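You operate a simulated robot arm through the tools that you are given. There is no shell and no other tool. Be economical: measure what you need, move in short steps, check, and stop when the job is done.

Carry out the task below with a simulated robot arm. There is one attempt and no reset: what you move stays moved.

TASK
Rub the pencil mark off the note pad and tick Done with the blue pen from the stand.
Fine: eraser into the tray, pen into the pot.
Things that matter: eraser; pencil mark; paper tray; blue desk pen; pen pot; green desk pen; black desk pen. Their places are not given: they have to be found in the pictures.

It is judged by the outcome, as a careful person would: the job done as asked, and still so three seconds after it is handed in. It fails if anything else is knocked over, pushed out of place, dropped, spilled or broken.

THE ROBOT
A 7-joint arm with a two-finger parallel gripper, fixed in place. Base frame: the origin is at the foot of the arm, x ahead of it, y to its left, z up; the work surface is at about z = 0.762. Lengths are in m, angles in degrees, forces in N, time in s.
With the tool pointing down near the work surface it reaches from about 0.22 to 0.68 m from the base axis. Its first joint turns from -66.0 to 66.0 degrees. Payload 2.4 kg.
Tool frame: the origin (TCP) lies between the finger pads and is the grasp point; the fingertips stand 0.03 m ahead of it; z points along the fingers, y is the line along which they close. The gripper opens to 0.094 m. The fingers are 0.028 m wide and 0.01 m thick; the gripper's body (0.05 by 0.096 m) begins 0.055 m behind the TCP.
Orientation is told as [roll, pitch, yaw] about the base's x, y, z axes, in that order, counted from this pose: with the fingers straight down and closing along the base's y, the tool's x points along the base's -x, its y along +y and its z along -z.

THE INTERFACE
- The arm moves only by the tool play_rows. Its arguments are lists of equal length, an entry for each row: "offset": the shift along the tool's x, y, z in m, a list of three; "delta_rot": the turn, a rotation vector about the tool's x, y, z in degrees, a list of three; "jaw": the gripper command, from -1 (fully open) to 1 (shut), values between in proportion. In form: {"offset": [[dx, dy, dz], ...], "delta_rot": [[ax, ay, az], ...], "jaw": [jaw, ...]}. A call has 1 to 12 rows; each row is the pose to reach, as a shift and turn from the pose commanded when the call began, along the tool's axes at that moment. A row lasts 0.2 s, in which the tool goes at most 0.05 m and 8.6 degrees; a call with a longer step from one row to the next is refused whole, and so is a gripper value outside its range. A pose out of reach is approached as far as the arm can. The call stops where the force on the tool passes 60 N (or 10 N more than at its start, if that is more) or the arm is blocked; 0.2 s more then pass. The fingers move at their own pace (about 0.153 m/s each) and stop on an object; they squeeze with about 45 N. The grip force told is the motor's: it shows also when the fingers shut on nothing. Time passes only in rows, and 0.2 s behind the last, so rows that repeat a pose let the fingers close. It gives the time, the measured TCP pose, the force on the tool (base axes), the opening and the grip force at its end, in the units of the frame above (readings bear some noise).
- Cameras (640 x 400 px; columns grow to the right, rows downward): "scene" is fixed at [0.0499, 0.4838, 1.4473]; the picture's right is [-0.63, -0.78, 0.00], its down [-0.43, 0.35, -0.83] and it looks along [0.65, -0.52, -0.56] (base axes); focal length 365 px, centre (320, 200). "wrist" rides on the gripper at [-0.037, 0, -0.058] in the tool frame; the picture's right is [0.00, -1.00, 0.00], its down [0.97, 0.00, -0.24] and it looks along [0.24, 0.00, 0.97] (tool axes); focal length 218 px, centre (320, 200).
- get_image(camera): a new picture of that camera. No time passes.
- probe_pixels(camera, pixels): for up to 12 pixels [column, row] of the newest picture of that camera ("zoom" is the newest enlarged one), the place [x, y, z] in the base frame of the surface seen there, good to about 0.003 m. No time passes.
- enlarge(camera, box): a new picture of the part [left, top, right, bottom] of that camera's present view, enlarged. No time passes.
- sign_off(): hands the job in; it is judged then, once.

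Work in short steps. Measure before you move; look again where a grasp or a placing could have gone wrong, and mend it. You have 80 turns and 46 pictures in all, those below and enlarged ones among them. Open the gripper and draw the arm clear of the work before you hand the job in, unless the task says otherwise; then end with one line.

The tools are called after "Request:" as a command line: name --argument value ..., lists and objects as JSON in quotes. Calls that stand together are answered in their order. play_rows: Moves the arm, as the interface text tells. Its arguments: {"type":"object","properties":{"offset":{"type":"array","items":{"type":"array","items":{"type":"number"}}},"delta_rot":{"type":"array","items":{"type":"array","items":{"type":"number"}}},"jaw":{"type":"array","items":{"type":"number"}}},"required":["offset","delta_rot","jaw"]} The other tools are called the same way: get_image (camera) takes a picture; probe_pixels (camera, pixels) gives the place of the surface under pixels of a picture; enlarge (camera, box) takes an enlarged picture of a part of a camera's view; sign_off () hands the job in.

At the start:

```text
t: 0.0
tcp_pos: [0.3896, -0.0214, 1.157]
ee_rot: [0.0, -0.1, 0.0]
wrist_force: [0.4, -0.1, -0.3]
gripper_width: 0.094
gripper_force: 0.0
```

scene: 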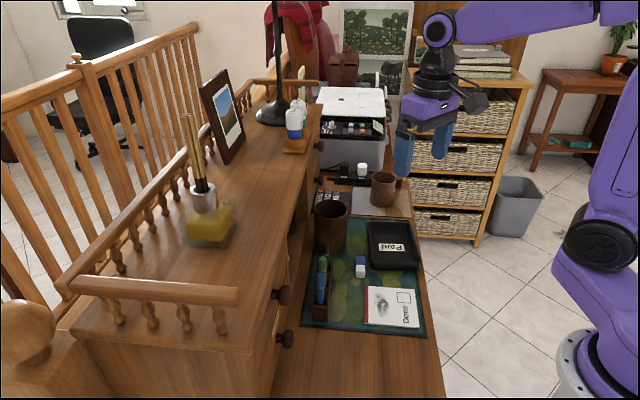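
wrist: 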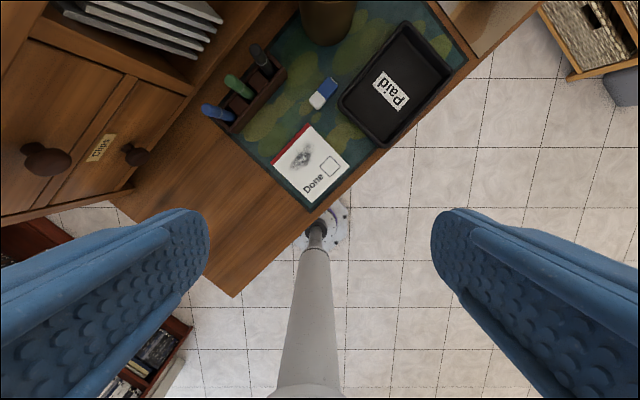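

The wrist picture shows the pad around (312,165), the eraser at (323,93), the pen stand around (245,90) and the tray around (395,85). I enlarge both views for measuring.

Request:
enlarge --camera "wrist" --box '[190, 0, 480, 220]'

Request:
enlarge --camera "scene" --box '[290, 190, 440, 345]'

```text
1.82 times, centred on (335, 110) of wrist
```

zoom: 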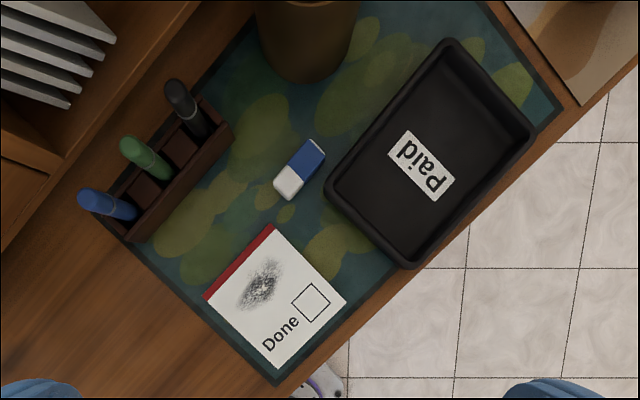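

```text
2.58 times, centred on (365, 268) of scene
```

zoom: 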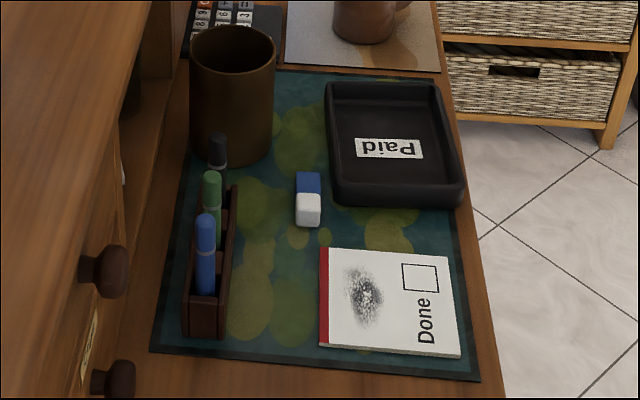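

I probe the key points in the enlarged scene picture and the wrist picture.

Request:
probe_pixels --camera "zoom" --pixels '[[308, 180], [308, 205], [308, 222], [364, 297], [420, 278], [403, 264], [437, 263], [438, 291], [404, 292], [322, 249], [459, 355], [320, 344]]'

Request:
probe_pixels --camera "zoom" --pixels '[[205, 220], [205, 255], [205, 285], [212, 178], [217, 140], [207, 300], [207, 330], [235, 190], [232, 30], [195, 50], [272, 50], [232, 62]]'

Request:
probe_pixels --camera "wrist" --pixels '[[205, 108], [215, 112], [228, 117], [227, 78], [240, 86], [250, 47], [263, 65], [330, 84], [317, 101], [231, 132], [284, 72], [395, 60]]'

Request:
probe_pixels --camera "wrist" --pixels '[[325, 81], [335, 83], [310, 101], [321, 108], [302, 158], [330, 166], [408, 25], [449, 73], [385, 145], [341, 102], [390, 100], [327, 8]]'

```text
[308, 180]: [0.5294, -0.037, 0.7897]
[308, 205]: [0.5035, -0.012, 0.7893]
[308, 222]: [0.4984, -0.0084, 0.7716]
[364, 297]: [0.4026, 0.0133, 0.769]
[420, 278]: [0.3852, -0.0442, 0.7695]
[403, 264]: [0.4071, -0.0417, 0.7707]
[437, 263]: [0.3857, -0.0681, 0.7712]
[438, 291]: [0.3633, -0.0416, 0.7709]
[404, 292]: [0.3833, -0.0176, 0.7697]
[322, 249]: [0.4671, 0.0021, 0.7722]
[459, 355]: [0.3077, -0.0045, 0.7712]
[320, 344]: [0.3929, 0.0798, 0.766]
```

```text
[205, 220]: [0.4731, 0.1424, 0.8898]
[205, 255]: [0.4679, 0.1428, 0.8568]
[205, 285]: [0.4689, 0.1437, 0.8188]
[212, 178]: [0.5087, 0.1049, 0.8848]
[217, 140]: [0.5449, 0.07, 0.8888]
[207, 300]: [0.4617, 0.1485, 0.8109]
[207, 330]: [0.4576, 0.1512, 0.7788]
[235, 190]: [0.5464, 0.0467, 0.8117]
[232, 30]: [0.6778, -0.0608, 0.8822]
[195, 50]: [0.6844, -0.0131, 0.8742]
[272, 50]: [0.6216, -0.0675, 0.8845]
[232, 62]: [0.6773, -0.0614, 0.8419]
```

```text
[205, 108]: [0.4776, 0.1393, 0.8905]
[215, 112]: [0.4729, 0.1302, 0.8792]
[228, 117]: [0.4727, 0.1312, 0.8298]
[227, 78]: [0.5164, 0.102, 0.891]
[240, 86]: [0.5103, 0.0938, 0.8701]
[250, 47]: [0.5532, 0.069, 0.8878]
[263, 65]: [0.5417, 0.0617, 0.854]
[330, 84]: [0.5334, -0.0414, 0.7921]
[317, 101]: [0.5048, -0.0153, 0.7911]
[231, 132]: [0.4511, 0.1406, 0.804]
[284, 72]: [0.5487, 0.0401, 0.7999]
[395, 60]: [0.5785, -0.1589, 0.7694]
```

```text
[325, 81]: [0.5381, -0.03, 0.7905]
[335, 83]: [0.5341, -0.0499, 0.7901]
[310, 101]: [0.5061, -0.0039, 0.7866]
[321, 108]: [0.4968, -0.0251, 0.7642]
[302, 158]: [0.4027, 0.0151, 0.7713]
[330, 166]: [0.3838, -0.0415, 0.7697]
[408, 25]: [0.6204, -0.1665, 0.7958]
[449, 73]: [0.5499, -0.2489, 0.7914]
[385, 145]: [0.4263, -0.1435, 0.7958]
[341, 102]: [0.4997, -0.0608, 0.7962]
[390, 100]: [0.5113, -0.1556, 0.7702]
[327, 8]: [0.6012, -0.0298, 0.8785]
```

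Eraser top is at z≈0.790, pad at ≈0.770, and the pens' tops at ≈0.89. I check the tall desk structure beside the stand before planning paths.

Request:
probe_pixels --camera "scene" --pixels '[[285, 250], [270, 285], [300, 200], [315, 120], [283, 295], [287, 340], [235, 300], [294, 145], [300, 270], [380, 190]]'

Request:
probe_pixels --camera "wrist" --pixels '[[45, 158], [133, 154], [190, 92], [135, 180], [205, 50], [100, 150], [160, 30], [220, 20], [200, 12]]'

```text
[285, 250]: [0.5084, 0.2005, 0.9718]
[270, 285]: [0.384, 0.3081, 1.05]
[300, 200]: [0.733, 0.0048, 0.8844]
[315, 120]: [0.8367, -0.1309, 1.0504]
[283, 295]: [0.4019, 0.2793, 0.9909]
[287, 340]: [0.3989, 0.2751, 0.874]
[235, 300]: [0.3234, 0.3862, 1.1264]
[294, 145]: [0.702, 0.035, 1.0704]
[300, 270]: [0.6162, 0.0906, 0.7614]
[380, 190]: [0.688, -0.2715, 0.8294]
```

```text
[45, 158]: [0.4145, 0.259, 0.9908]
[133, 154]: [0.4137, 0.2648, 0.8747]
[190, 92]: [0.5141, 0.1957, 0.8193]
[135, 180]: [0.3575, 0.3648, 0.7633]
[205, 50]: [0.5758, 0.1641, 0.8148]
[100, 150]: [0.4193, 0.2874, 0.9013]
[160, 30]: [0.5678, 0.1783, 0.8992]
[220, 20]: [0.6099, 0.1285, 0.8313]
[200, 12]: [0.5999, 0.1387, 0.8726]
```

I move above the eraser, turning about 40° so the fingers straddle its width, with a partly lowered height to look closely.

Request:
play_rows --offset '[[-0.0186, -0.0006, 0.0339], [-0.0371, -0.0011, 0.0677], [-0.0557, -0.0017, 0.1016], [-0.0743, -0.0023, 0.1354], [-0.0929, -0.0029, 0.1693], [-0.1114, -0.0034, 0.2031], [-0.13, -0.004, 0.237], [-0.13, -0.004, 0.237]]' --delta_rot '[[0, 0, 5.7], [0, 0, 11.4], [0, 0, 17.1], [0, 0, 22.8], [0, 0, 28.5], [0, 0, 34.2], [0, 0, 40], [0, 0, 40]]' --jaw '[-1, -1, -1, -1, -1, -1, -1, -1]'

Request:
get_image --camera "wrist"

```text
t: 1.8
tcp_pos: [0.5185, -0.0259, 0.9205]
ee_rot: [0.0, 0.0, -40.0]
wrist_force: [-0.4, -0.1, 0.8]
gripper_width: 0.0941
gripper_force: 0.1
```

```text
41 pictures are left
```

wrist: 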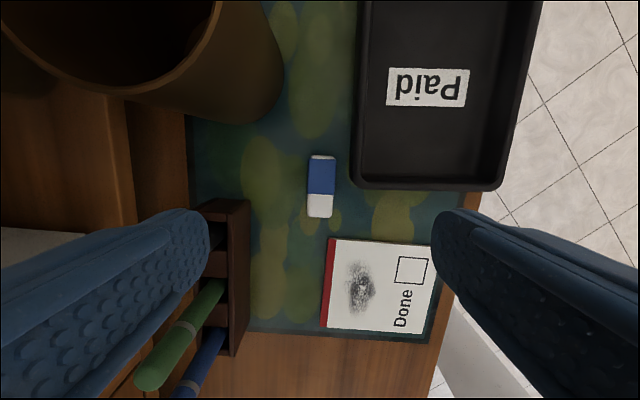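

The eraser spans about (308–336, 155–217) here. I probe its corners and also the mark, box, pot rim and tray.

Request:
enlarge --camera "wrist" --box '[260, 130, 420, 230]'

Request:
probe_pixels --camera "wrist" --pixels '[[312, 158], [333, 159], [310, 190], [333, 191], [309, 213], [330, 214], [349, 265], [372, 275], [360, 308], [347, 282], [358, 285], [411, 270]]'

Request:
probe_pixels --camera "wrist" --pixels '[[399, 258], [427, 259], [424, 284], [396, 282], [335, 240], [327, 326], [430, 247], [420, 330], [425, 140], [365, 180], [490, 185], [322, 200]]'

```text
4.00 times, centred on (340, 180) of wrist
```

zoom: 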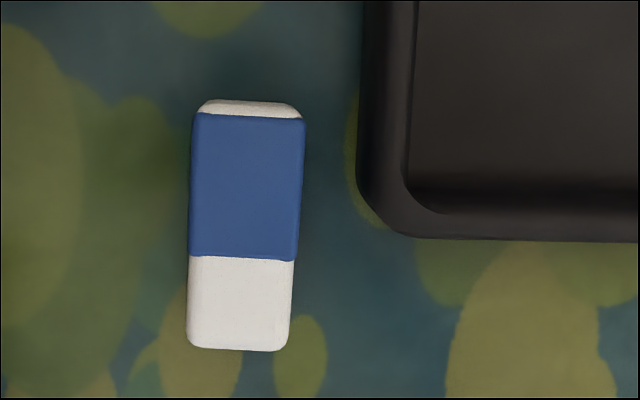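

```text
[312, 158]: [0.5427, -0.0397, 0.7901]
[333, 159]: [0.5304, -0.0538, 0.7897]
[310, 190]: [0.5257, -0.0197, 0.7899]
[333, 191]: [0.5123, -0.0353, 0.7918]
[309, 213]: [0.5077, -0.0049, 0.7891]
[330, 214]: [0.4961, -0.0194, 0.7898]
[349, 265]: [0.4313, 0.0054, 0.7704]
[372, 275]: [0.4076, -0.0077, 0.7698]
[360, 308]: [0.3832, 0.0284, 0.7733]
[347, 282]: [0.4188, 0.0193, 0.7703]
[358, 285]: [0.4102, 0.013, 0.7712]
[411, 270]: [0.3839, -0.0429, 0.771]
```

```text
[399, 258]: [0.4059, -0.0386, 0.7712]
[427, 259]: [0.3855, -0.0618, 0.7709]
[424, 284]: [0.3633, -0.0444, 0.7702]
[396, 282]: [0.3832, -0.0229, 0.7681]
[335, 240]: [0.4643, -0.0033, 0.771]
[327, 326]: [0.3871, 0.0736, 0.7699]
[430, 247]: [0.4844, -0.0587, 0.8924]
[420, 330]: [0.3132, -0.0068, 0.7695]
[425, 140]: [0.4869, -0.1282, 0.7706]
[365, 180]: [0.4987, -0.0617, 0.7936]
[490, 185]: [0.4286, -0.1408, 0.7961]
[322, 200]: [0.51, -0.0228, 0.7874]
```

The eraser's axis lies near yaw −43° with its centre at about (0.519, −0.029), and the tray wall is only about 12 mm from its side. That is too tight for a finger, so I'll first grip it end to end (yaw +47°), shift it clear, then regrasp across the sleeve.

Request:
play_rows --offset '[[-0.001, -0.001, 0], [-0.002, -0.002, 0], [-0.0026, -0.0024, 0], [-0.0026, -0.0024, 0], [-0.0026, -0.0024, 0], [-0.0026, -0.0024, 0], [-0.0026, -0.0024, 0], [-0.0026, -0.0024, 0], [-0.0026, -0.0024, 0], [-0.0026, -0.0024, 0], [-0.0026, -0.0024, 0], [-0.0026, -0.0024, 0]]' --delta_rot '[[0, 0, -8], [0, 0, -16], [0, 0, -24], [0, 0, -32], [0, 0, -40], [0, 0, -48], [0, 0, -56], [0, 0, -64], [0, 0, -72], [0, 0, -80], [0, 0, -87], [0, 0, -87]]' --jaw '[-1, -1, -1, -1, -1, -1, -1, -1, -1, -1, -1, -1]'

Request:
get_image --camera "wrist"

```text
t: 4.4
tcp_pos: [0.5186, -0.0281, 0.9198]
ee_rot: [0.1, 0.2, 47.1]
wrist_force: [0.0, 0.6, 0.6]
gripper_width: 0.094
gripper_force: 0.1
```

```text
39 pictures are left
```

wrist: 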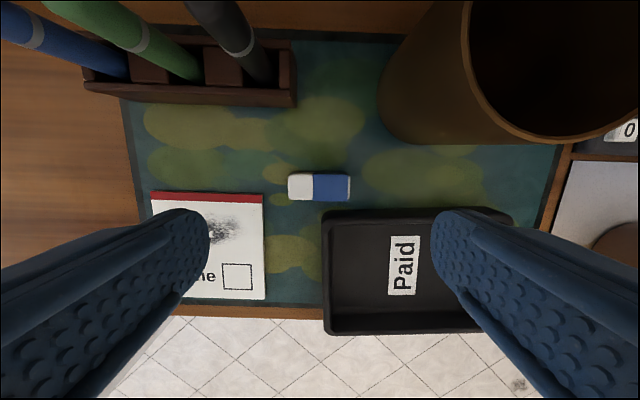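

The eraser is centred under the gripper (320,187). I narrow the jaw to about 0.07 m, descend to TCP z≈0.800 and grip end to end.

Request:
play_rows --offset '[[0, 0, 0.03], [0, 0, 0.06], [0, 0, 0.09], [0, 0, 0.105], [0, 0, 0.115], [0, 0, 0.12], [0, 0, 0.12], [0, 0, 0.12], [0, 0, 0.12]]' --delta_rot '[[0, 0, 0], [0, 0, 0], [0, 0, 0], [0, 0, 0], [0, 0, 0], [0, 0, 0], [0, 0, 0], [0, 0, 0], [0, 0, 0]]' --jaw '[-0.49, -0.49, -0.49, -0.49, -0.49, -0.49, 1, 1, 1]'

```text
t: 6.4
tcp_pos: [0.519, -0.0289, 0.8009]
ee_rot: [0.0, 0.0, 47.0]
wrist_force: [-0.4, -0.6, -0.1]
gripper_width: 0.0547
gripper_force: 44.8
```

It's held at 0.0547 m. I lift it 15 mm, shift 20 mm away from the tray, set it down, open slightly and rise.

Request:
play_rows --offset '[[0, 0, -0.015], [-0.01, 0, -0.015], [-0.02, 0, -0.015], [-0.02, 0, -0.008], [-0.02, 0, -0.0005], [-0.02, 0, -0.0005], [-0.02, 0, -0.0005], [-0.02, 0, -0.0005], [-0.02, 0, -0.03], [-0.02, 0, -0.07], [-0.02, 0, -0.11]]' --delta_rot '[[0, 0, 0], [0, 0, 0], [0, 0, 0], [0, 0, 0], [0, 0, 0], [0, 0, 0], [0, 0, 0], [0, 0, 0], [0, 0, 0], [0, 0, 0], [0, 0, 0]]' --jaw '[1, 1, 1, 1, 1, 1, -0.49, -0.49, -0.49, -0.49, -0.49]'

Request:
play_rows --offset '[[0, 0, 0], [0, 0, 0], [0, 0, 0], [0, 0, 0], [0, 0, 0], [0, 0, 0], [0, 0, 0], [0, 0, 0], [0, 0, 0], [0, 0, 0], [0, 0, 0]]' --delta_rot '[[0, 0, 8.2], [0, 0, 16.4], [0, 0, 24.6], [0, 0, 32.8], [0, 0, 41], [0, 0, 49.2], [0, 0, 57.4], [0, 0, 65.6], [0, 0, 73.8], [0, 0, 82], [0, 0, 90]]' --jaw '[-0.2, -0.2, -0.2, -0.2, -0.2, -0.2, -0.2, -0.2, -0.2, -0.2, -0.2]'

Request:
enlarge --camera "wrist" --box '[200, 100, 440, 250]'

```text
t: 7.4
tcp_pos: [0.5331, -0.014, 0.8144]
ee_rot: [0.1, 0.1, 46.7]
wrist_force: [-8.5, -0.6, 15.3]
gripper_width: 0.0545
gripper_force: 45.6
stopped in row 4: the force on the tool passed its limit (the readings are from after the stop); the commanded pose is now the measured one
```

```text
t: 9.8
tcp_pos: [0.5337, -0.0136, 0.8117]
ee_rot: [-0.1, 0.1, -43.6]
wrist_force: [0.4, -0.5, -1.0]
gripper_width: 0.0571
gripper_force: 0.5
```

```text
2.67 times, centred on (320, 175) of wrist
```

zoom: 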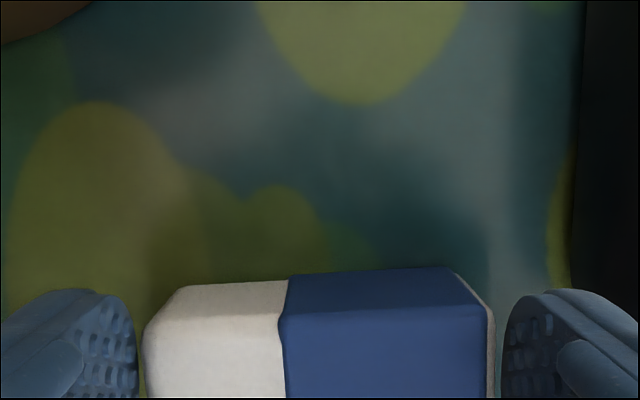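

The first call stopped early on a contact, and the turn went ahead with the eraser still between the fingers. I look at the scene before anything else.

Request:
enlarge --camera "scene" --box '[280, 160, 440, 345]'

Request:
get_image --camera "wrist"

```text
2.16 times, centred on (360, 252) of scene
```

zoom: 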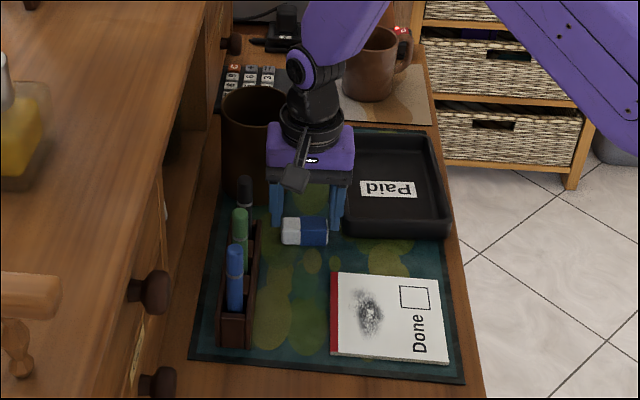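

```text
36 pictures are left
```

wrist: 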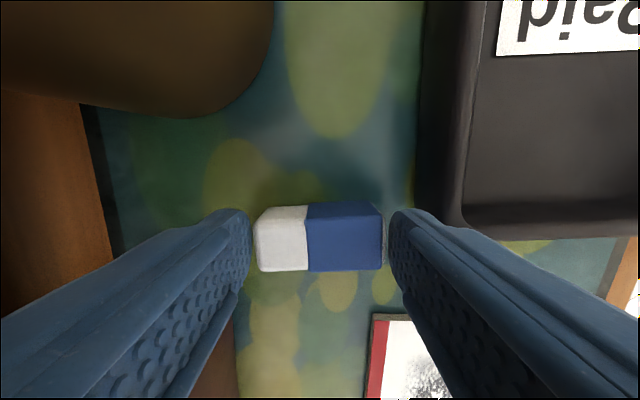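

The eraser now lies flat on the mat, turned 90° with its white end toward the stand. Pens, tray and pot look undisturbed. I open a hair and rise straight up.

Request:
play_rows --offset '[[0, 0, 0], [0, 0, -0.01], [0, 0, -0.03], [0, 0, -0.07], [0, 0, -0.11], [0, 0, -0.11]]' --delta_rot '[[0, 0, 0], [0, 0, 0], [0, 0, 0], [0, 0, 0], [0, 0, 0], [0, 0, 0]]' --jaw '[-0.29, -0.29, -0.29, -0.29, -0.29, -0.29]'

Request:
get_image --camera "wrist"

```text
t: 11.2
tcp_pos: [0.5326, -0.0152, 0.9243]
ee_rot: [-0.1, 0.2, -43.4]
wrist_force: [0.9, -0.5, -0.7]
gripper_width: 0.0604
gripper_force: 0.0
```

```text
35 pictures are left
```

wrist: 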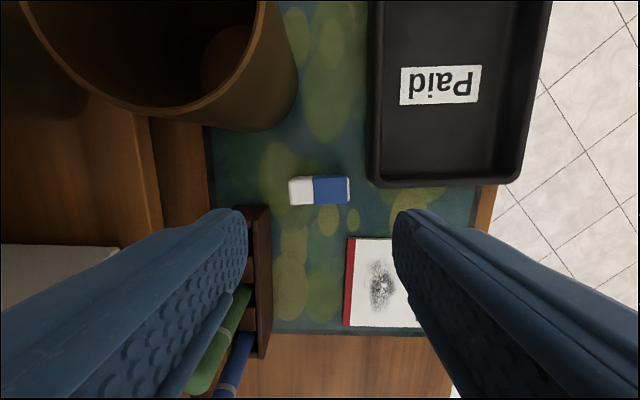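

I think the earlier contact was the hand's body on the pot rim. I probe the pot rim and the eraser's new corners to choose a collision-free regrasp.

Request:
probe_pixels --camera "wrist" --pixels '[[110, 107], [160, 114], [200, 104], [235, 78], [253, 45], [262, 10], [35, 30], [292, 180], [347, 180], [293, 203], [346, 202], [313, 190]]'

Request:
probe_pixels --camera "wrist" --pixels '[[256, 212], [268, 212], [268, 270], [262, 350], [375, 120], [371, 180], [379, 180], [348, 238], [344, 325], [380, 285], [230, 60], [140, 60]]'

```text
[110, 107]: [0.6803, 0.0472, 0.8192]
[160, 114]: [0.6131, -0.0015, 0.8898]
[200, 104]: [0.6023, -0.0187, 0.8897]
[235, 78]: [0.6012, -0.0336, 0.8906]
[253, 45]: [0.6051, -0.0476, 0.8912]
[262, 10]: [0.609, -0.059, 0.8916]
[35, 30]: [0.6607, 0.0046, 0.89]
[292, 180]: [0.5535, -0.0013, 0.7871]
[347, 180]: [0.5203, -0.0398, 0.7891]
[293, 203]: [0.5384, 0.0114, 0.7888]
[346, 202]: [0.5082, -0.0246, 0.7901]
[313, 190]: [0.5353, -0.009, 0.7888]
```

```text
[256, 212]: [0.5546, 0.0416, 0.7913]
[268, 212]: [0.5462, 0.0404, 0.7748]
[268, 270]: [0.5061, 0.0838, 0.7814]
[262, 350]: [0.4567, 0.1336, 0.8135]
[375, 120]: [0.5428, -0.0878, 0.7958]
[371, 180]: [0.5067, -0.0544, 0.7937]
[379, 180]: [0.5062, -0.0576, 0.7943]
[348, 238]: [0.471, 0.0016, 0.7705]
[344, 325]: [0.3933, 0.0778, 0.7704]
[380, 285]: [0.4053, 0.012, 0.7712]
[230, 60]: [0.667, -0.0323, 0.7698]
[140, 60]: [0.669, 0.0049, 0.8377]
```

The pot rim circle is centred near (0.642, −0.033) with radius 0.041 and z 0.89, so yaw +47° grasps here are cramped. Instead I'll grip the eraser end to end again in this clear orientation and do the regrasp over the open pad.

Request:
play_rows --offset '[[0.002, 0, 0.04], [0.002, 0, 0.08], [0.002, 0, 0.105], [0.002, 0, 0.117], [0.002, 0, 0.123], [0.002, 0, 0.123], [0.002, 0, 0.123], [0.002, 0, 0.123]]' --delta_rot '[[0, 0, 0], [0, 0, 0], [0, 0, 0], [0, 0, 0], [0, 0, 0], [0, 0, 0], [0, 0, 0], [0, 0, 0]]' --jaw '[-0.32, -0.32, -0.32, -0.32, -0.32, 1, 1, 1]'

```text
t: 13.0
tcp_pos: [0.5322, -0.013, 0.8003]
ee_rot: [0.0, 0.1, -43.4]
wrist_force: [-0.6, -0.4, 8.6]
gripper_width: 0.0552
gripper_force: 45.2
```

Gripped at 0.055 m. I lift straight up 0.10 m and verify the hold.

Request:
play_rows --offset '[[0, 0, -0.01], [0, 0, -0.04], [0, 0, -0.07], [0, 0, -0.1], [0, 0, -0.1]]' --delta_rot '[[0, 0, 0], [0, 0, 0], [0, 0, 0], [0, 0, 0], [0, 0, 0]]' --jaw '[1, 1, 1, 1, 1]'

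Request:
get_image --camera "wrist"

```text
t: 14.2
tcp_pos: [0.5315, -0.012, 0.9002]
ee_rot: [-0.1, 0.1, -43.4]
wrist_force: [-0.9, 0.5, -0.3]
gripper_width: 0.0553
gripper_force: 45.3
```

```text
34 pictures are left
```

wrist: 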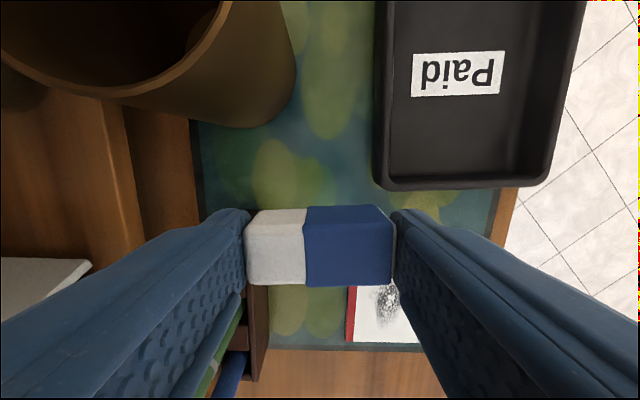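

The hold is good. I carry it over the pad centre (~(0.389, 0.002)), turning to yaw −70°, and lower to just above the paper.

Request:
play_rows --offset '[[0.0226, -0.0175, 0], [0.0453, -0.0351, 0], [0.0679, -0.0526, 0], [0.0906, -0.0702, 0], [0.1132, -0.0877, 0], [0.1132, -0.0877, 0.03], [0.1132, -0.0877, 0.06], [0.1132, -0.0877, 0.08], [0.1132, -0.0877, 0.088], [0.1132, -0.0877, 0.088]]' --delta_rot '[[0, 0, 5.3], [0, 0, 10.6], [0, 0, 15.9], [0, 0, 21.3], [0, 0, 26.6], [0, 0, 26.6], [0, 0, 26.6], [0, 0, 26.6], [0, 0, 26.6], [0, 0, 26.6]]' --jaw '[1, 1, 1, 1, 1, 1, 1, 1, 1, 1]'

```text
t: 16.4
tcp_pos: [0.3894, 0.001, 0.8114]
ee_rot: [0.0, 0.0, -69.9]
wrist_force: [-0.1, 0.0, 0.1]
gripper_width: 0.0548
gripper_force: 45.4
```

I lower in 1 mm steps until light contact (at most 6 mm).

Request:
play_rows --offset '[[0, 0, 0.001], [0, 0, 0.002], [0, 0, 0.003], [0, 0, 0.003], [0, 0, 0.003]]' --delta_rot '[[0, 0, 0], [0, 0, 0], [0, 0, 0], [0, 0, 0], [0, 0, 0]]' --jaw '[1, 1, 1, 1, 1]'

```text
t: 17.6
tcp_pos: [0.3894, 0.0014, 0.8098]
ee_rot: [-0.2, 0.0, -69.8]
wrist_force: [-0.6, -0.1, -0.6]
gripper_width: 0.055
gripper_force: 44.8
```

Request:
play_rows --offset '[[0, 0, 0.001], [0, 0, 0.002], [0, 0, 0.003], [0, 0, 0.003]]' --delta_rot '[[0, 0, 0], [0, 0, 0], [0, 0, 0], [0, 0, 0]]' --jaw '[1, 1, 1, 1]'

```text
t: 18.6
tcp_pos: [0.389, 0.0013, 0.8057]
ee_rot: [-0.2, 0.0, -69.9]
wrist_force: [-2.1, 0.7, 14.6]
gripper_width: 0.0546
gripper_force: 45.6
```

Contact is made (≈15 N). I back off 1 mm, release, and rise.

Request:
play_rows --offset '[[0, 0, -0.001], [0, 0, -0.001], [0, 0, -0.001], [0, 0, -0.001], [0, 0, -0.03], [0, 0, -0.07], [0, 0, -0.1], [0, 0, -0.1]]' --delta_rot '[[0, 0, 0], [0, 0, 0], [0, 0, 0], [0, 0, 0], [0, 0, 0], [0, 0, 0], [0, 0, 0], [0, 0, 0]]' --jaw '[1, -0.5, -0.5, -0.5, -0.5, -0.5, -0.5, -0.5]'

```text
t: 20.4
tcp_pos: [0.388, 0.0003, 0.9057]
ee_rot: [-0.3, 0.1, -69.9]
wrist_force: [0.2, -0.4, 0.8]
gripper_width: 0.0705
gripper_force: 0.0
```

Clear. I turn 90° to yaw +20° and look.

Request:
play_rows --offset '[[0, 0, 0], [0, 0, 0], [0, 0, 0], [0, 0, 0], [0, 0, 0], [0, 0, 0], [0, 0, 0], [0, 0, 0], [0, 0, 0], [0, 0, 0], [0, 0, 0], [0, 0, 0]]' --delta_rot '[[0, 0, -8.2], [0, 0, -16.4], [0, 0, -24.6], [0, 0, -32.8], [0, 0, -41], [0, 0, -49.2], [0, 0, -57.4], [0, 0, -65.6], [0, 0, -73.8], [0, 0, -82], [0, 0, -90], [0, 0, -90]]' --jaw '[-0.3, -0.3, -0.3, -0.3, -0.3, -0.3, -0.3, -0.3, -0.3, -0.3, -0.3, -0.3]'

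Request:
get_image --camera "wrist"

```text
t: 23.0
tcp_pos: [0.3893, 0.0003, 0.9055]
ee_rot: [0.1, 0.0, 20.2]
wrist_force: [-0.4, 0.0, -0.1]
gripper_width: 0.0609
gripper_force: 0.0
```

```text
33 pictures are left
```

wrist: 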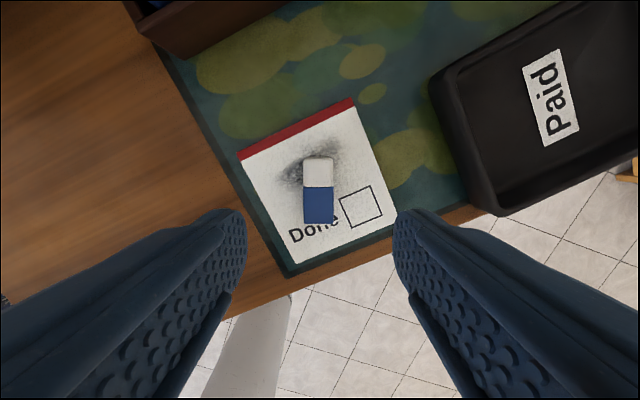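

The eraser lies on the pad with its white end at (318,172) and its sleeve centre at (318,205). I grip the sleeve across: 9 mm along tool x, down to z≈0.806.

Request:
play_rows --offset '[[0.009, 0.001, 0.04], [0.009, 0.001, 0.075], [0.009, 0.001, 0.092], [0.009, 0.001, 0.0995], [0.009, 0.001, 0.0995], [0.009, 0.001, 0.0995], [0.009, 0.001, 0.0995], [0.009, 0.001, 0.0995], [0.009, 0.001, 0.0995]]' --delta_rot '[[0, 0, 0], [0, 0, 0], [0, 0, 0], [0, 0, 0], [0, 0, 0], [0, 0, 0], [0, 0, 0], [0, 0, 0], [0, 0, 0]]' --jaw '[-0.3, -0.3, -0.3, -0.3, -0.3, 1, 1, 1, 1]'

Request:
get_image --camera "wrist"

```text
t: 25.0
tcp_pos: [0.3798, -0.0012, 0.8075]
ee_rot: [0.1, 0.2, 19.9]
wrist_force: [-0.8, 0.1, -0.2]
gripper_width: 0.023
gripper_force: 45.2
```

```text
32 pictures are left
```

wrist: 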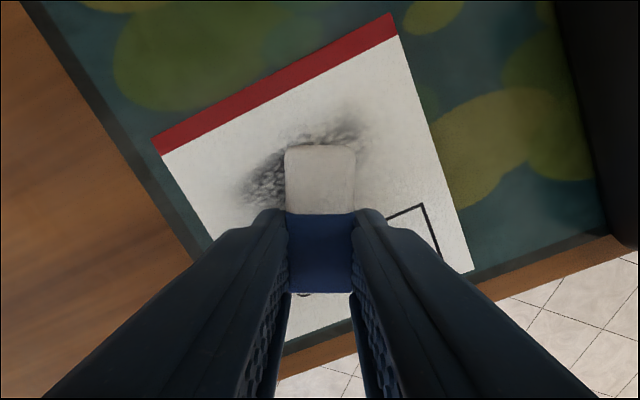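

The sleeve is held (0.023 m) with the white end protruding ~20 mm toward the mark. I lift slightly, tilt 15° so the white end is lowest, and hover it over the mark centre (0.4085, 0.013).

Request:
play_rows --offset '[[0, 0, -0.015], [0, 0, -0.03], [-0.003, 0.0018, -0.03], [-0.0057, 0.0035, -0.03], [-0.0057, 0.0035, -0.0175], [-0.0057, 0.0035, -0.0175]]' --delta_rot '[[0, 0, 0], [0, 0, 0], [0, 7.5, 0], [0, 15, 0], [0, 15, 0], [0, 15, 0]]' --jaw '[1, 1, 1, 1, 1, 1]'

Request:
get_image --camera "wrist"

Request:
enlarge --camera "scene" --box '[330, 240, 440, 340]'

```text
t: 26.4
tcp_pos: [0.385, 0.0037, 0.8232]
ee_rot: [0.0, 15.1, 20.1]
wrist_force: [-0.5, -0.6, 0.1]
gripper_width: 0.0229
gripper_force: 44.9
```

```text
31 pictures are left
```

wrist: 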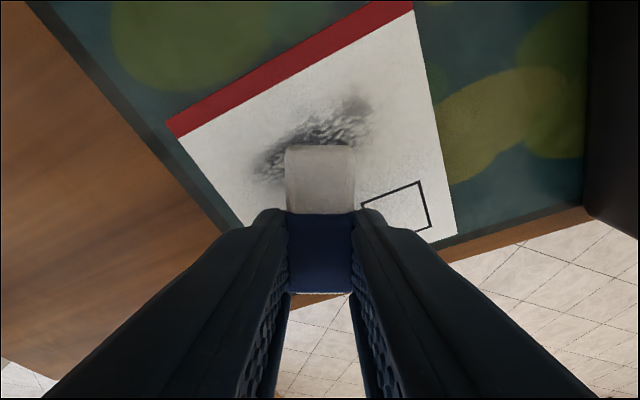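

```text
4.00 times, centred on (385, 290) of scene
```

zoom: 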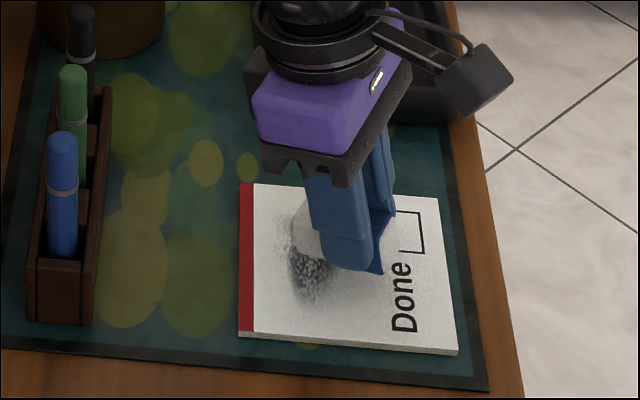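

The eraser is oriented well. I probe the mark's extents in this view.

Request:
probe_pixels --camera "wrist" --pixels '[[255, 180], [262, 150], [290, 125], [320, 110], [345, 92], [368, 90], [375, 115], [365, 140], [319, 135], [319, 155], [270, 190]]'

```text
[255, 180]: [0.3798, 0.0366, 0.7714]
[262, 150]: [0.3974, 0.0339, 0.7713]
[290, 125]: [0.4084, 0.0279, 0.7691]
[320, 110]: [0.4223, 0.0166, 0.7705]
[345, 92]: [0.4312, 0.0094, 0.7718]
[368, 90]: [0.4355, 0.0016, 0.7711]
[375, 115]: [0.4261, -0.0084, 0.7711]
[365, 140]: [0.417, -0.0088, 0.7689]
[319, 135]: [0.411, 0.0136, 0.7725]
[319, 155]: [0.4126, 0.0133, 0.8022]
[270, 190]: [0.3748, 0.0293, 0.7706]
```

Mark: an ellipse from about (0.379,0.035) to (0.434,−0.005), ~35 mm wide. I lower the white edge gently until it touches.

Request:
play_rows --offset '[[-0.0013, 0, 0.0048], [-0.0021, 0, 0.0077], [-0.0026, 0, 0.0097], [-0.0026, 0, 0.0097]]' --delta_rot '[[0, 0, 0], [0, 0, 0], [0, 0, 0], [0, 0, 0]]' --jaw '[1, 1, 1, 1]'

```text
t: 27.4
tcp_pos: [0.3847, 0.0038, 0.8149]
ee_rot: [0.1, 15.1, 20.1]
wrist_force: [-3.7, 1.1, 35.2]
gripper_width: 0.0227
gripper_force: 45.1
```

Contact is firm (35 N). I ease 1 mm and rub along the centre and lower‑v lanes of the mark.

Request:
play_rows --offset '[[-0.0171, 0, -0.0057], [0.0196, 0, 0.0042], [-0.0171, 0, -0.0057], [-0.019, -0.01, -0.0062], [0.0119, -0.012, 0.0021], [-0.0238, -0.014, -0.0075], [0.0051, -0.024, 0.0003], [-0.0267, -0.024, -0.0082], [0.0051, -0.024, 0.0003], [-0.0238, -0.018, -0.0075], [0.01, -0.008, 0.0016], [0.0003, 0, -0.001]]' --delta_rot '[[0, 0, 0], [0, 0, 0], [0, 0, 0], [0, 0, 0], [0, 0, 0], [0, 0, 0], [0, 0, 0], [0, 0, 0], [0, 0, 0], [0, 0, 0], [0, 0, 0], [0, 0, 0]]' --jaw '[1, 1, 1, 1, 1, 1, 1, 1, 1, 1, 1, 1]'

Request:
get_image --camera "wrist"

```text
t: 30.0
tcp_pos: [0.3833, 0.0046, 0.8144]
ee_rot: [0.3, 15.1, 20.1]
wrist_force: [-0.3, -0.6, -0.5]
gripper_width: 0.0226
gripper_force: 45.0
```

```text
29 pictures are left
```

wrist: 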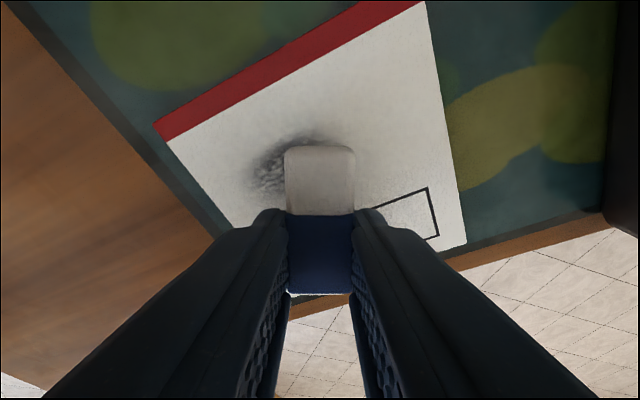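

The right part of the mark is gone; the left part remains. I press 1.3 mm deeper and rub the left lanes.

Request:
play_rows --offset '[[-0.0148, 0.006, -0.0026], [0.019, 0.006, 0.0065], [-0.0119, 0.014, -0.0018], [0.0238, 0.014, 0.0078], [-0.01, 0.022, -0.0013], [0.0287, 0.024, 0.0091], [-0.0051, 0.028, 0.0], [0.0306, 0.03, 0.0096], [-0.0051, 0.03, 0.0], [0.0238, 0.02, 0.0078], [-0.0003, 0.01, 0.0013], [-0.0177, 0.004, -0.0034]]' --delta_rot '[[0, 0, 0], [0, 0, 0], [0, 0, 0], [0, 0, 0], [0, 0, 0], [0, 0, 0], [0, 0, 0], [0, 0, 0], [0, 0, 0], [0, 0, 0], [0, 0, 0], [0, 0, 0]]' --jaw '[1, 1, 1, 1, 1, 1, 1, 1, 1, 1, 1, 1]'

Request:
get_image --camera "wrist"

```text
t: 32.6
tcp_pos: [0.3946, 0.0112, 0.8152]
ee_rot: [0.2, 16.1, 19.9]
wrist_force: [-25.5, -2.7, 35.4]
gripper_width: 0.0229
gripper_force: 45.4
```

```text
28 pictures are left
```

wrist: 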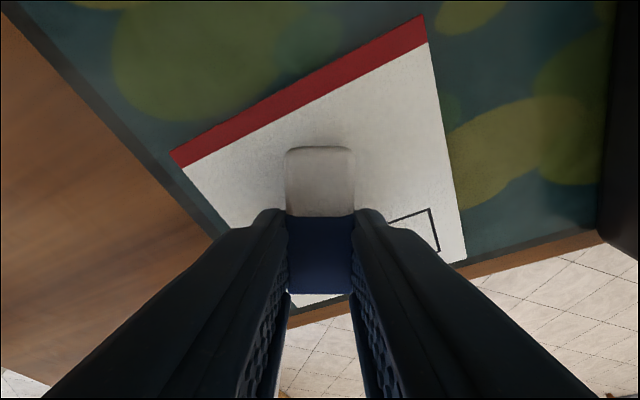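

The visible paper looks clean. I lift 0.1 m, level the tool, and inspect the pad.

Request:
play_rows --offset '[[0.0052, 0, -0.0193], [0.0129, 0, -0.0483], [0.0207, 0, -0.0773], [0.0285, 0, -0.106], [0.0285, 0, -0.106]]' --delta_rot '[[0, 0, 0], [0, 0, 0], [0, -7.5, 0], [0, -15, 0], [0, -15, 0]]' --jaw '[1, 1, 1, 1, 1]'

Request:
get_image --camera "wrist"

Request:
enlarge --camera "scene" --box '[290, 190, 440, 345]'

```text
t: 33.8
tcp_pos: [0.4006, 0.0143, 0.923]
ee_rot: [0.1, 0.1, 20.2]
wrist_force: [-0.1, 0.3, -1.3]
gripper_width: 0.0227
gripper_force: 45.0
```

```text
27 pictures are left
```

wrist: 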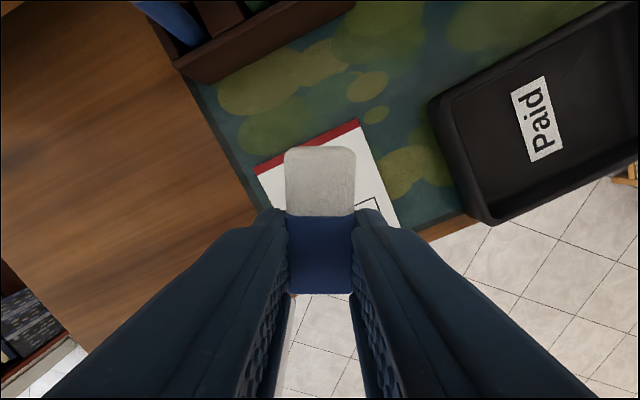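

```text
2.58 times, centred on (365, 268) of scene
```

zoom: 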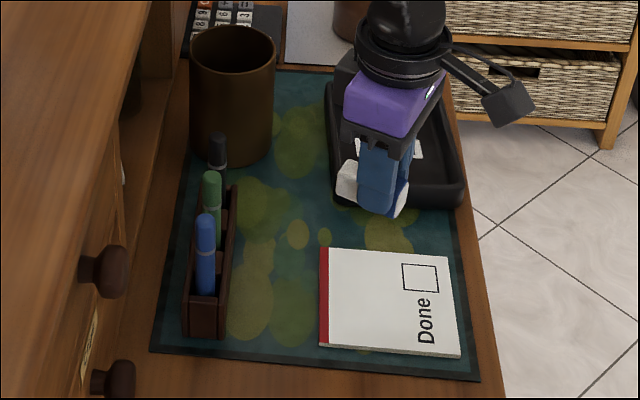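

The mark is gone and nothing else has moved. Tray interior centre is about (0.52,−0.155) with the floor at z≈0.770, so I carry the eraser there and lower to just above the floor.

Request:
play_rows --offset '[[-0.0099, -0.0396, 0], [-0.0198, -0.0793, 0], [-0.0298, -0.1189, 0], [-0.0397, -0.1586, 0], [-0.0496, -0.1982, 0], [-0.0496, -0.1982, 0.04], [-0.0496, -0.1982, 0.08], [-0.0496, -0.1982, 0.1], [-0.0496, -0.1982, 0.11], [-0.0496, -0.1982, 0.11]]' --delta_rot '[[0, 0, 0], [0, 0, 0], [0, 0, 0], [0, 0, 0], [0, 0, 0], [0, 0, 0], [0, 0, 0], [0, 0, 0], [0, 0, 0], [0, 0, 0]]' --jaw '[1, 1, 1, 1, 1, 1, 1, 1, 1, 1]'

Request:
get_image --camera "wrist"

```text
t: 36.0
tcp_pos: [0.5148, -0.155, 0.8137]
ee_rot: [0.1, 0.1, 20.1]
wrist_force: [-0.8, -0.4, -0.6]
gripper_width: 0.0225
gripper_force: 44.9
```

```text
25 pictures are left
```

wrist: 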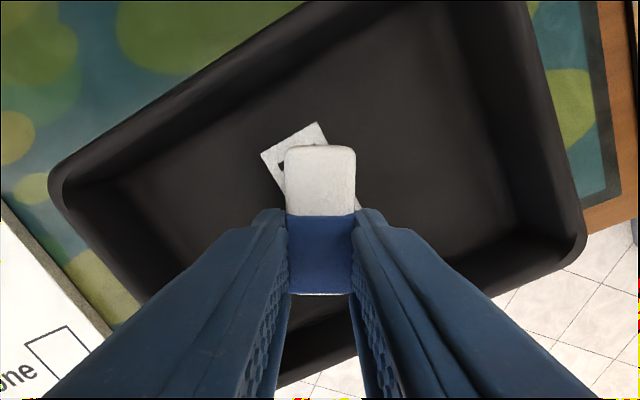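

Inside the tray. I shift 10 mm toward its middle and lower to light contact.

Request:
play_rows --offset '[[-0.005, 0, 0], [-0.01, 0, 0.002], [-0.01, 0, 0.004], [-0.01, 0, 0.006], [-0.01, 0, 0.006]]' --delta_rot '[[0, 0, 0], [0, 0, 0], [0, 0, 0], [0, 0, 0], [0, 0, 0]]' --jaw '[1, 1, 1, 1, 1]'

```text
t: 37.2
tcp_pos: [0.5241, -0.1525, 0.8071]
ee_rot: [0.0, 0.2, 20.1]
wrist_force: [0.7, -0.5, -0.8]
gripper_width: 0.0227
gripper_force: 45.3
```

Request:
play_rows --offset '[[0, 0, 0.001], [0, 0, 0.002], [0, 0, 0.003], [0, 0, 0.003]]' --delta_rot '[[0, 0, 0], [0, 0, 0], [0, 0, 0], [0, 0, 0]]' --jaw '[1, 1, 1, 1]'

```text
t: 38.2
tcp_pos: [0.5245, -0.1514, 0.8049]
ee_rot: [0.1, -0.2, 20.1]
wrist_force: [-2.9, 2.3, 21.4]
gripper_width: 0.0227
gripper_force: 45.0
```

It touches the tray floor (21 N). I ease up 1 mm, release to ~0.045 m and rise.

Request:
play_rows --offset '[[0, 0, -0.001], [0, 0, -0.001], [0, 0, -0.001], [0, 0, -0.001], [0, 0, -0.03], [0, 0, -0.07], [0, 0, -0.11], [0, 0, -0.15], [0, 0, -0.15]]' --delta_rot '[[0, 0, 0], [0, 0, 0], [0, 0, 0], [0, 0, 0], [0, 0, 0], [0, 0, 0], [0, 0, 0], [0, 0, 0], [0, 0, 0]]' --jaw '[1, 0.04, 0.04, 0.04, 0.04, 0.04, 0.04, 0.04, 0.04]'

Request:
get_image --camera "wrist"

```text
t: 40.2
tcp_pos: [0.5251, -0.1522, 0.9545]
ee_rot: [0.2, 0.0, 20.2]
wrist_force: [-0.1, -0.4, -0.7]
gripper_width: 0.0451
gripper_force: 0.1
```

```text
24 pictures are left
```

wrist: 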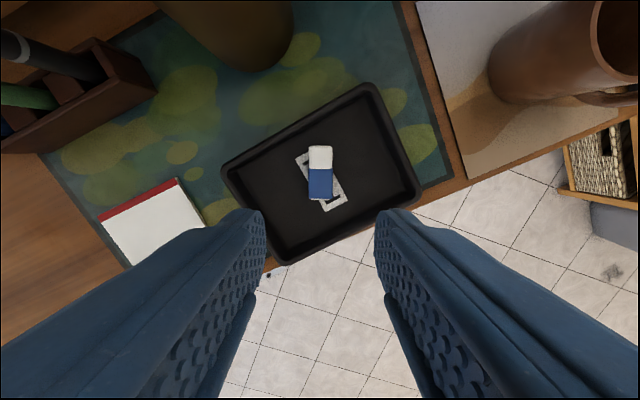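

The eraser rests in the tray. Next I move high over the blue pen, turning to yaw −43° so the fingers close across the row, jaw about 0.035 m.

Request:
play_rows --offset '[[-0.0044, 0.0318, -0.0305], [-0.0088, 0.0637, -0.0305], [-0.0133, 0.0955, -0.0305], [-0.0177, 0.1274, -0.0305], [-0.0221, 0.1592, -0.0305], [-0.0265, 0.1911, -0.0305], [-0.031, 0.2229, -0.0305], [-0.0354, 0.2548, -0.0305], [-0.0398, 0.2866, -0.0305], [-0.0398, 0.2866, -0.0305]]' --delta_rot '[[0, 0, 7], [0, 0, 14], [0, 0, 21], [0, 0, 28], [0, 0, 35], [0, 0, 42], [0, 0, 49], [0, 0, 56], [0, 0, 63.2], [0, 0, 63.2]]' --jaw '[0.25, 0.25, 0.25, 0.25, 0.25, 0.25, 0.25, 0.25, 0.25, 0.25]'

Request:
get_image --camera "wrist"

```text
t: 42.4
tcp_pos: [0.4628, 0.1298, 0.9858]
ee_rot: [-0.1, 0.1, -43.2]
wrist_force: [-0.1, -0.2, 0.4]
gripper_width: 0.0352
gripper_force: 0.0
```

```text
23 pictures are left
```

wrist: 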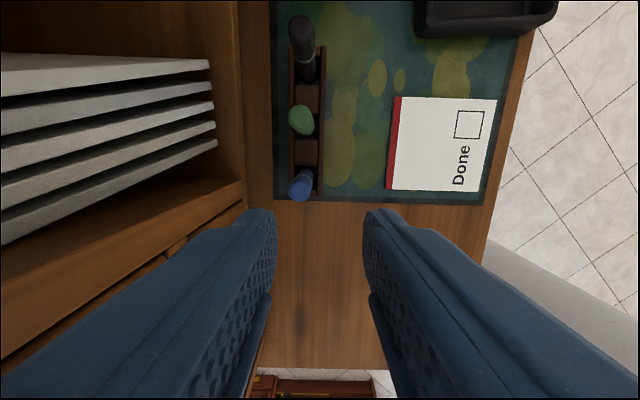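

The blue pen's top appears around (302,186). I zoom and probe it for its axis.

Request:
enlarge --camera "wrist" --box '[272, 160, 336, 200]'

Request:
probe_pixels --camera "wrist" --pixels '[[300, 192], [300, 188], [303, 180], [306, 173], [294, 187], [311, 176], [301, 118], [301, 35], [320, 190], [320, 120]]'

```text
10.00 times, centred on (304, 180) of wrist
```

zoom: 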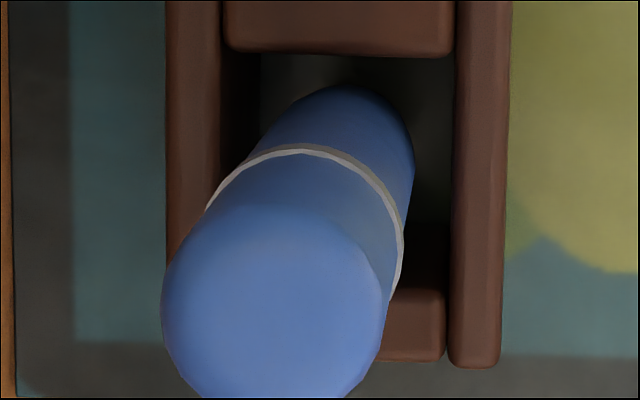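

```text
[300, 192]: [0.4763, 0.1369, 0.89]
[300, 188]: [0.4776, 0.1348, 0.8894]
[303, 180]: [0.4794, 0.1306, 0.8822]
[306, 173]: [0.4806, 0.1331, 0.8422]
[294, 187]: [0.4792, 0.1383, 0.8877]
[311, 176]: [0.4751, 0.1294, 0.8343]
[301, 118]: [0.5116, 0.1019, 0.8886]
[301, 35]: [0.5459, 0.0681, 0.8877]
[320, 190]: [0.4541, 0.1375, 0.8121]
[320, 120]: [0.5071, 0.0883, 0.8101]
```

The pen is vertical, about 16 mm thick, top centre near (0.477,0.1363,0.89). I align over it, descend to TCP z≈0.866 and close.

Request:
play_rows --offset '[[-0.0065, 0.014, 0], [-0.0065, 0.014, 0.03], [-0.0065, 0.014, 0.06], [-0.0065, 0.014, 0.09], [-0.0065, 0.014, 0.11], [-0.0065, 0.014, 0.12], [-0.0065, 0.014, 0.12], [-0.0065, 0.014, 0.12], [-0.0065, 0.014, 0.12], [-0.0065, 0.014, 0.12]]' --delta_rot '[[0, 0, 0], [0, 0, 0], [0, 0, 0], [0, 0, 0], [0, 0, 0], [0, 0, 0], [0, 0, 0], [0, 0, 0], [0, 0, 0], [0, 0, 0]]' --jaw '[0.25, 0.25, 0.25, 0.25, 0.25, 0.25, 0.25, 1, 1, 1]'

Request:
get_image --camera "wrist"

```text
t: 44.6
tcp_pos: [0.4773, 0.1368, 0.8649]
ee_rot: [-0.1, 0.1, -43.1]
wrist_force: [1.2, 0.0, 0.2]
gripper_width: 0.0152
gripper_force: 45.1
```

```text
21 pictures are left
```

wrist: 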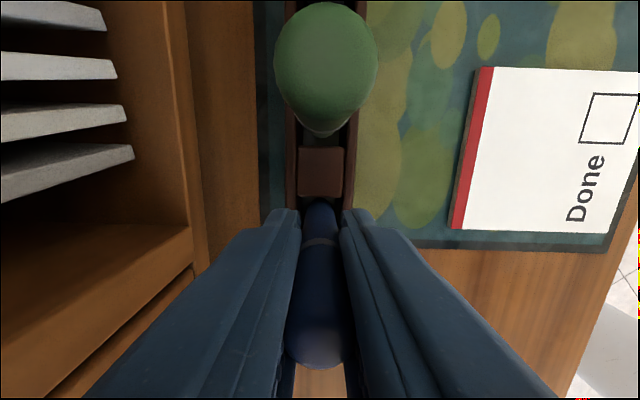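

Held at 15 mm with negligible side force. I lift straight up 0.13 m and look at the pen's tip from the scene camera.

Request:
play_rows --offset '[[0, 0, -0.02], [0, 0, -0.05], [0, 0, -0.08], [0, 0, -0.11], [0, 0, -0.13], [0, 0, -0.13]]' --delta_rot '[[0, 0, 0], [0, 0, 0], [0, 0, 0], [0, 0, 0], [0, 0, 0], [0, 0, 0]]' --jaw '[1, 1, 1, 1, 1, 1]'

Request:
enlarge --camera "scene" --box '[280, 190, 400, 340]'

```text
t: 46.0
tcp_pos: [0.4774, 0.1367, 0.9952]
ee_rot: [-0.1, 0.1, -43.0]
wrist_force: [0.6, 0.3, 0.1]
gripper_width: 0.015
gripper_force: 45.0
```

```text
2.67 times, centred on (340, 265) of scene
```

zoom: 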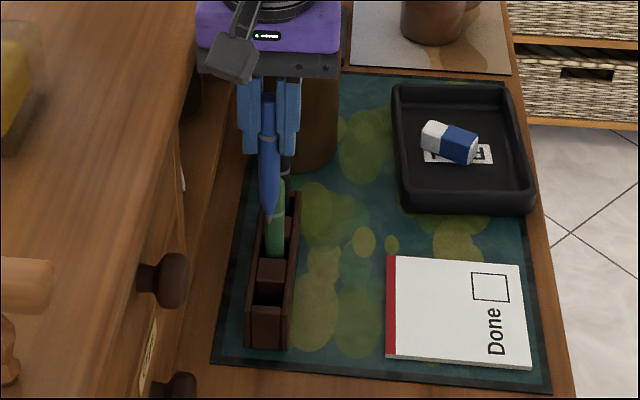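

The pen hangs straight with its point at about (270,217). I probe its tip.

Request:
probe_pixels --camera "zoom" --pixels '[[270, 217], [270, 213], [269, 205], [269, 190], [475, 275], [507, 274], [509, 300], [474, 299], [491, 287]]'

```text
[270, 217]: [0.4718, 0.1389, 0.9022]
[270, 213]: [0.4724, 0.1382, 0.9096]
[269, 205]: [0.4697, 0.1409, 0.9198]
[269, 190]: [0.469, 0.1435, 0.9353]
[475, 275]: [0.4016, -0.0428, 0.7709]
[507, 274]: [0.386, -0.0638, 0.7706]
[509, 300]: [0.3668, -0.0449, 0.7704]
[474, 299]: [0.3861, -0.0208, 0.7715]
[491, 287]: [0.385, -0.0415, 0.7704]
```

Tip is ~0.096 m below the TCP. The box centre is (0.3852,−0.042) with half-side ~0.015. I carry the pen there and hover ~15 mm above the paper.

Request:
play_rows --offset '[[-0.0109, -0.0387, 0], [-0.0218, -0.0774, 0], [-0.0327, -0.1162, 0], [-0.0436, -0.1549, 0], [-0.0545, -0.1936, 0], [-0.0545, -0.1936, 0.04], [-0.0545, -0.1936, 0.08], [-0.0545, -0.1936, 0.105], [-0.0545, -0.1936, 0.113], [-0.0545, -0.1936, 0.113]]' --delta_rot '[[0, 0, 0], [0, 0, 0], [0, 0, 0], [0, 0, 0], [0, 0, 0], [0, 0, 0], [0, 0, 0], [0, 0, 0], [0, 0, 0], [0, 0, 0]]' --jaw '[1, 1, 1, 1, 1, 1, 1, 1, 1, 1]'

Request:
enlarge --camera "scene" --box '[360, 240, 440, 340]'

Request:
get_image --camera "wrist"

```text
t: 48.2
tcp_pos: [0.3839, -0.0415, 0.8831]
ee_rot: [-0.2, 0.1, -43.1]
wrist_force: [0.1, 0.4, -0.5]
gripper_width: 0.0149
gripper_force: 45.0
```

```text
4.00 times, centred on (400, 290) of scene
```

zoom: 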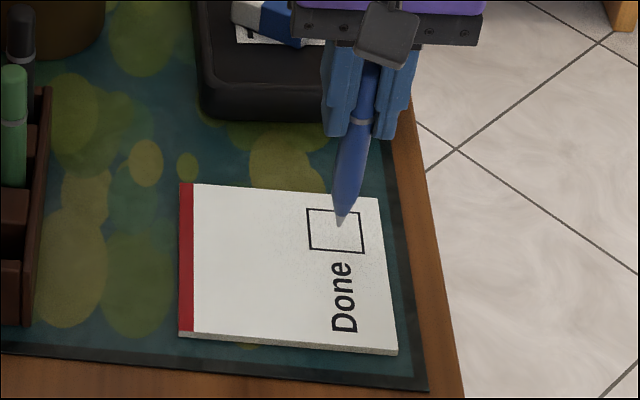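

```text
18 pictures are left
```

wrist: 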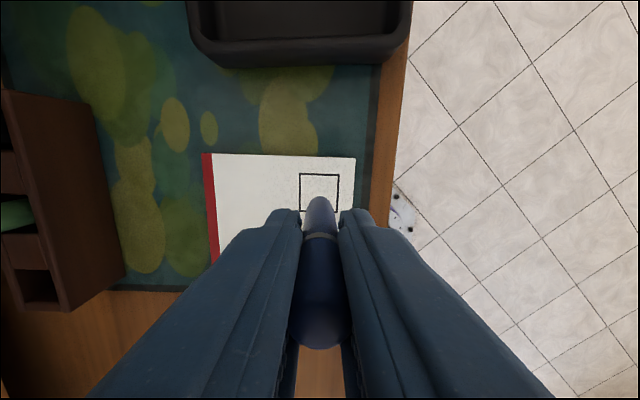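

I probe the tip and box corners for exact relative position.

Request:
probe_pixels --camera "zoom" --pixels '[[342, 225], [342, 221], [343, 215], [345, 205], [307, 208], [360, 211], [364, 253], [311, 249], [336, 240]]'

Request:
enlarge --camera "wrist" --box '[280, 160, 360, 210]'

```text
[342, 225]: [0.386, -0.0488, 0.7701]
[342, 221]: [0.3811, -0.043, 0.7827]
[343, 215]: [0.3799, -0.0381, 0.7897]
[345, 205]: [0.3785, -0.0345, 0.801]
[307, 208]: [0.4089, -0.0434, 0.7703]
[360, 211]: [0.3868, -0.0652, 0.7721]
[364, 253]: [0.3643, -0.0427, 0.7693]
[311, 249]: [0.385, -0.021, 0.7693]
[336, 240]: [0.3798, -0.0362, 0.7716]
```

```text
8.00 times, centred on (320, 185) of wrist
```

zoom: 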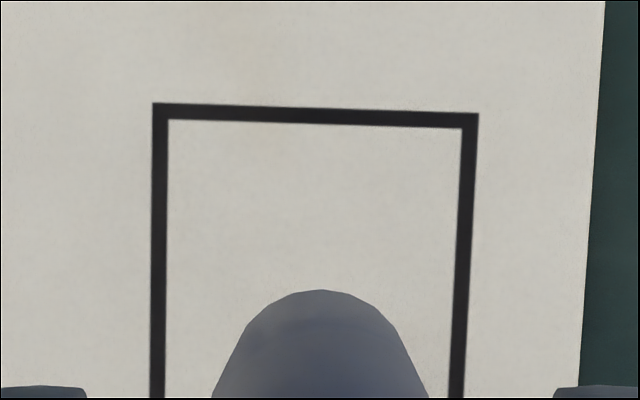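

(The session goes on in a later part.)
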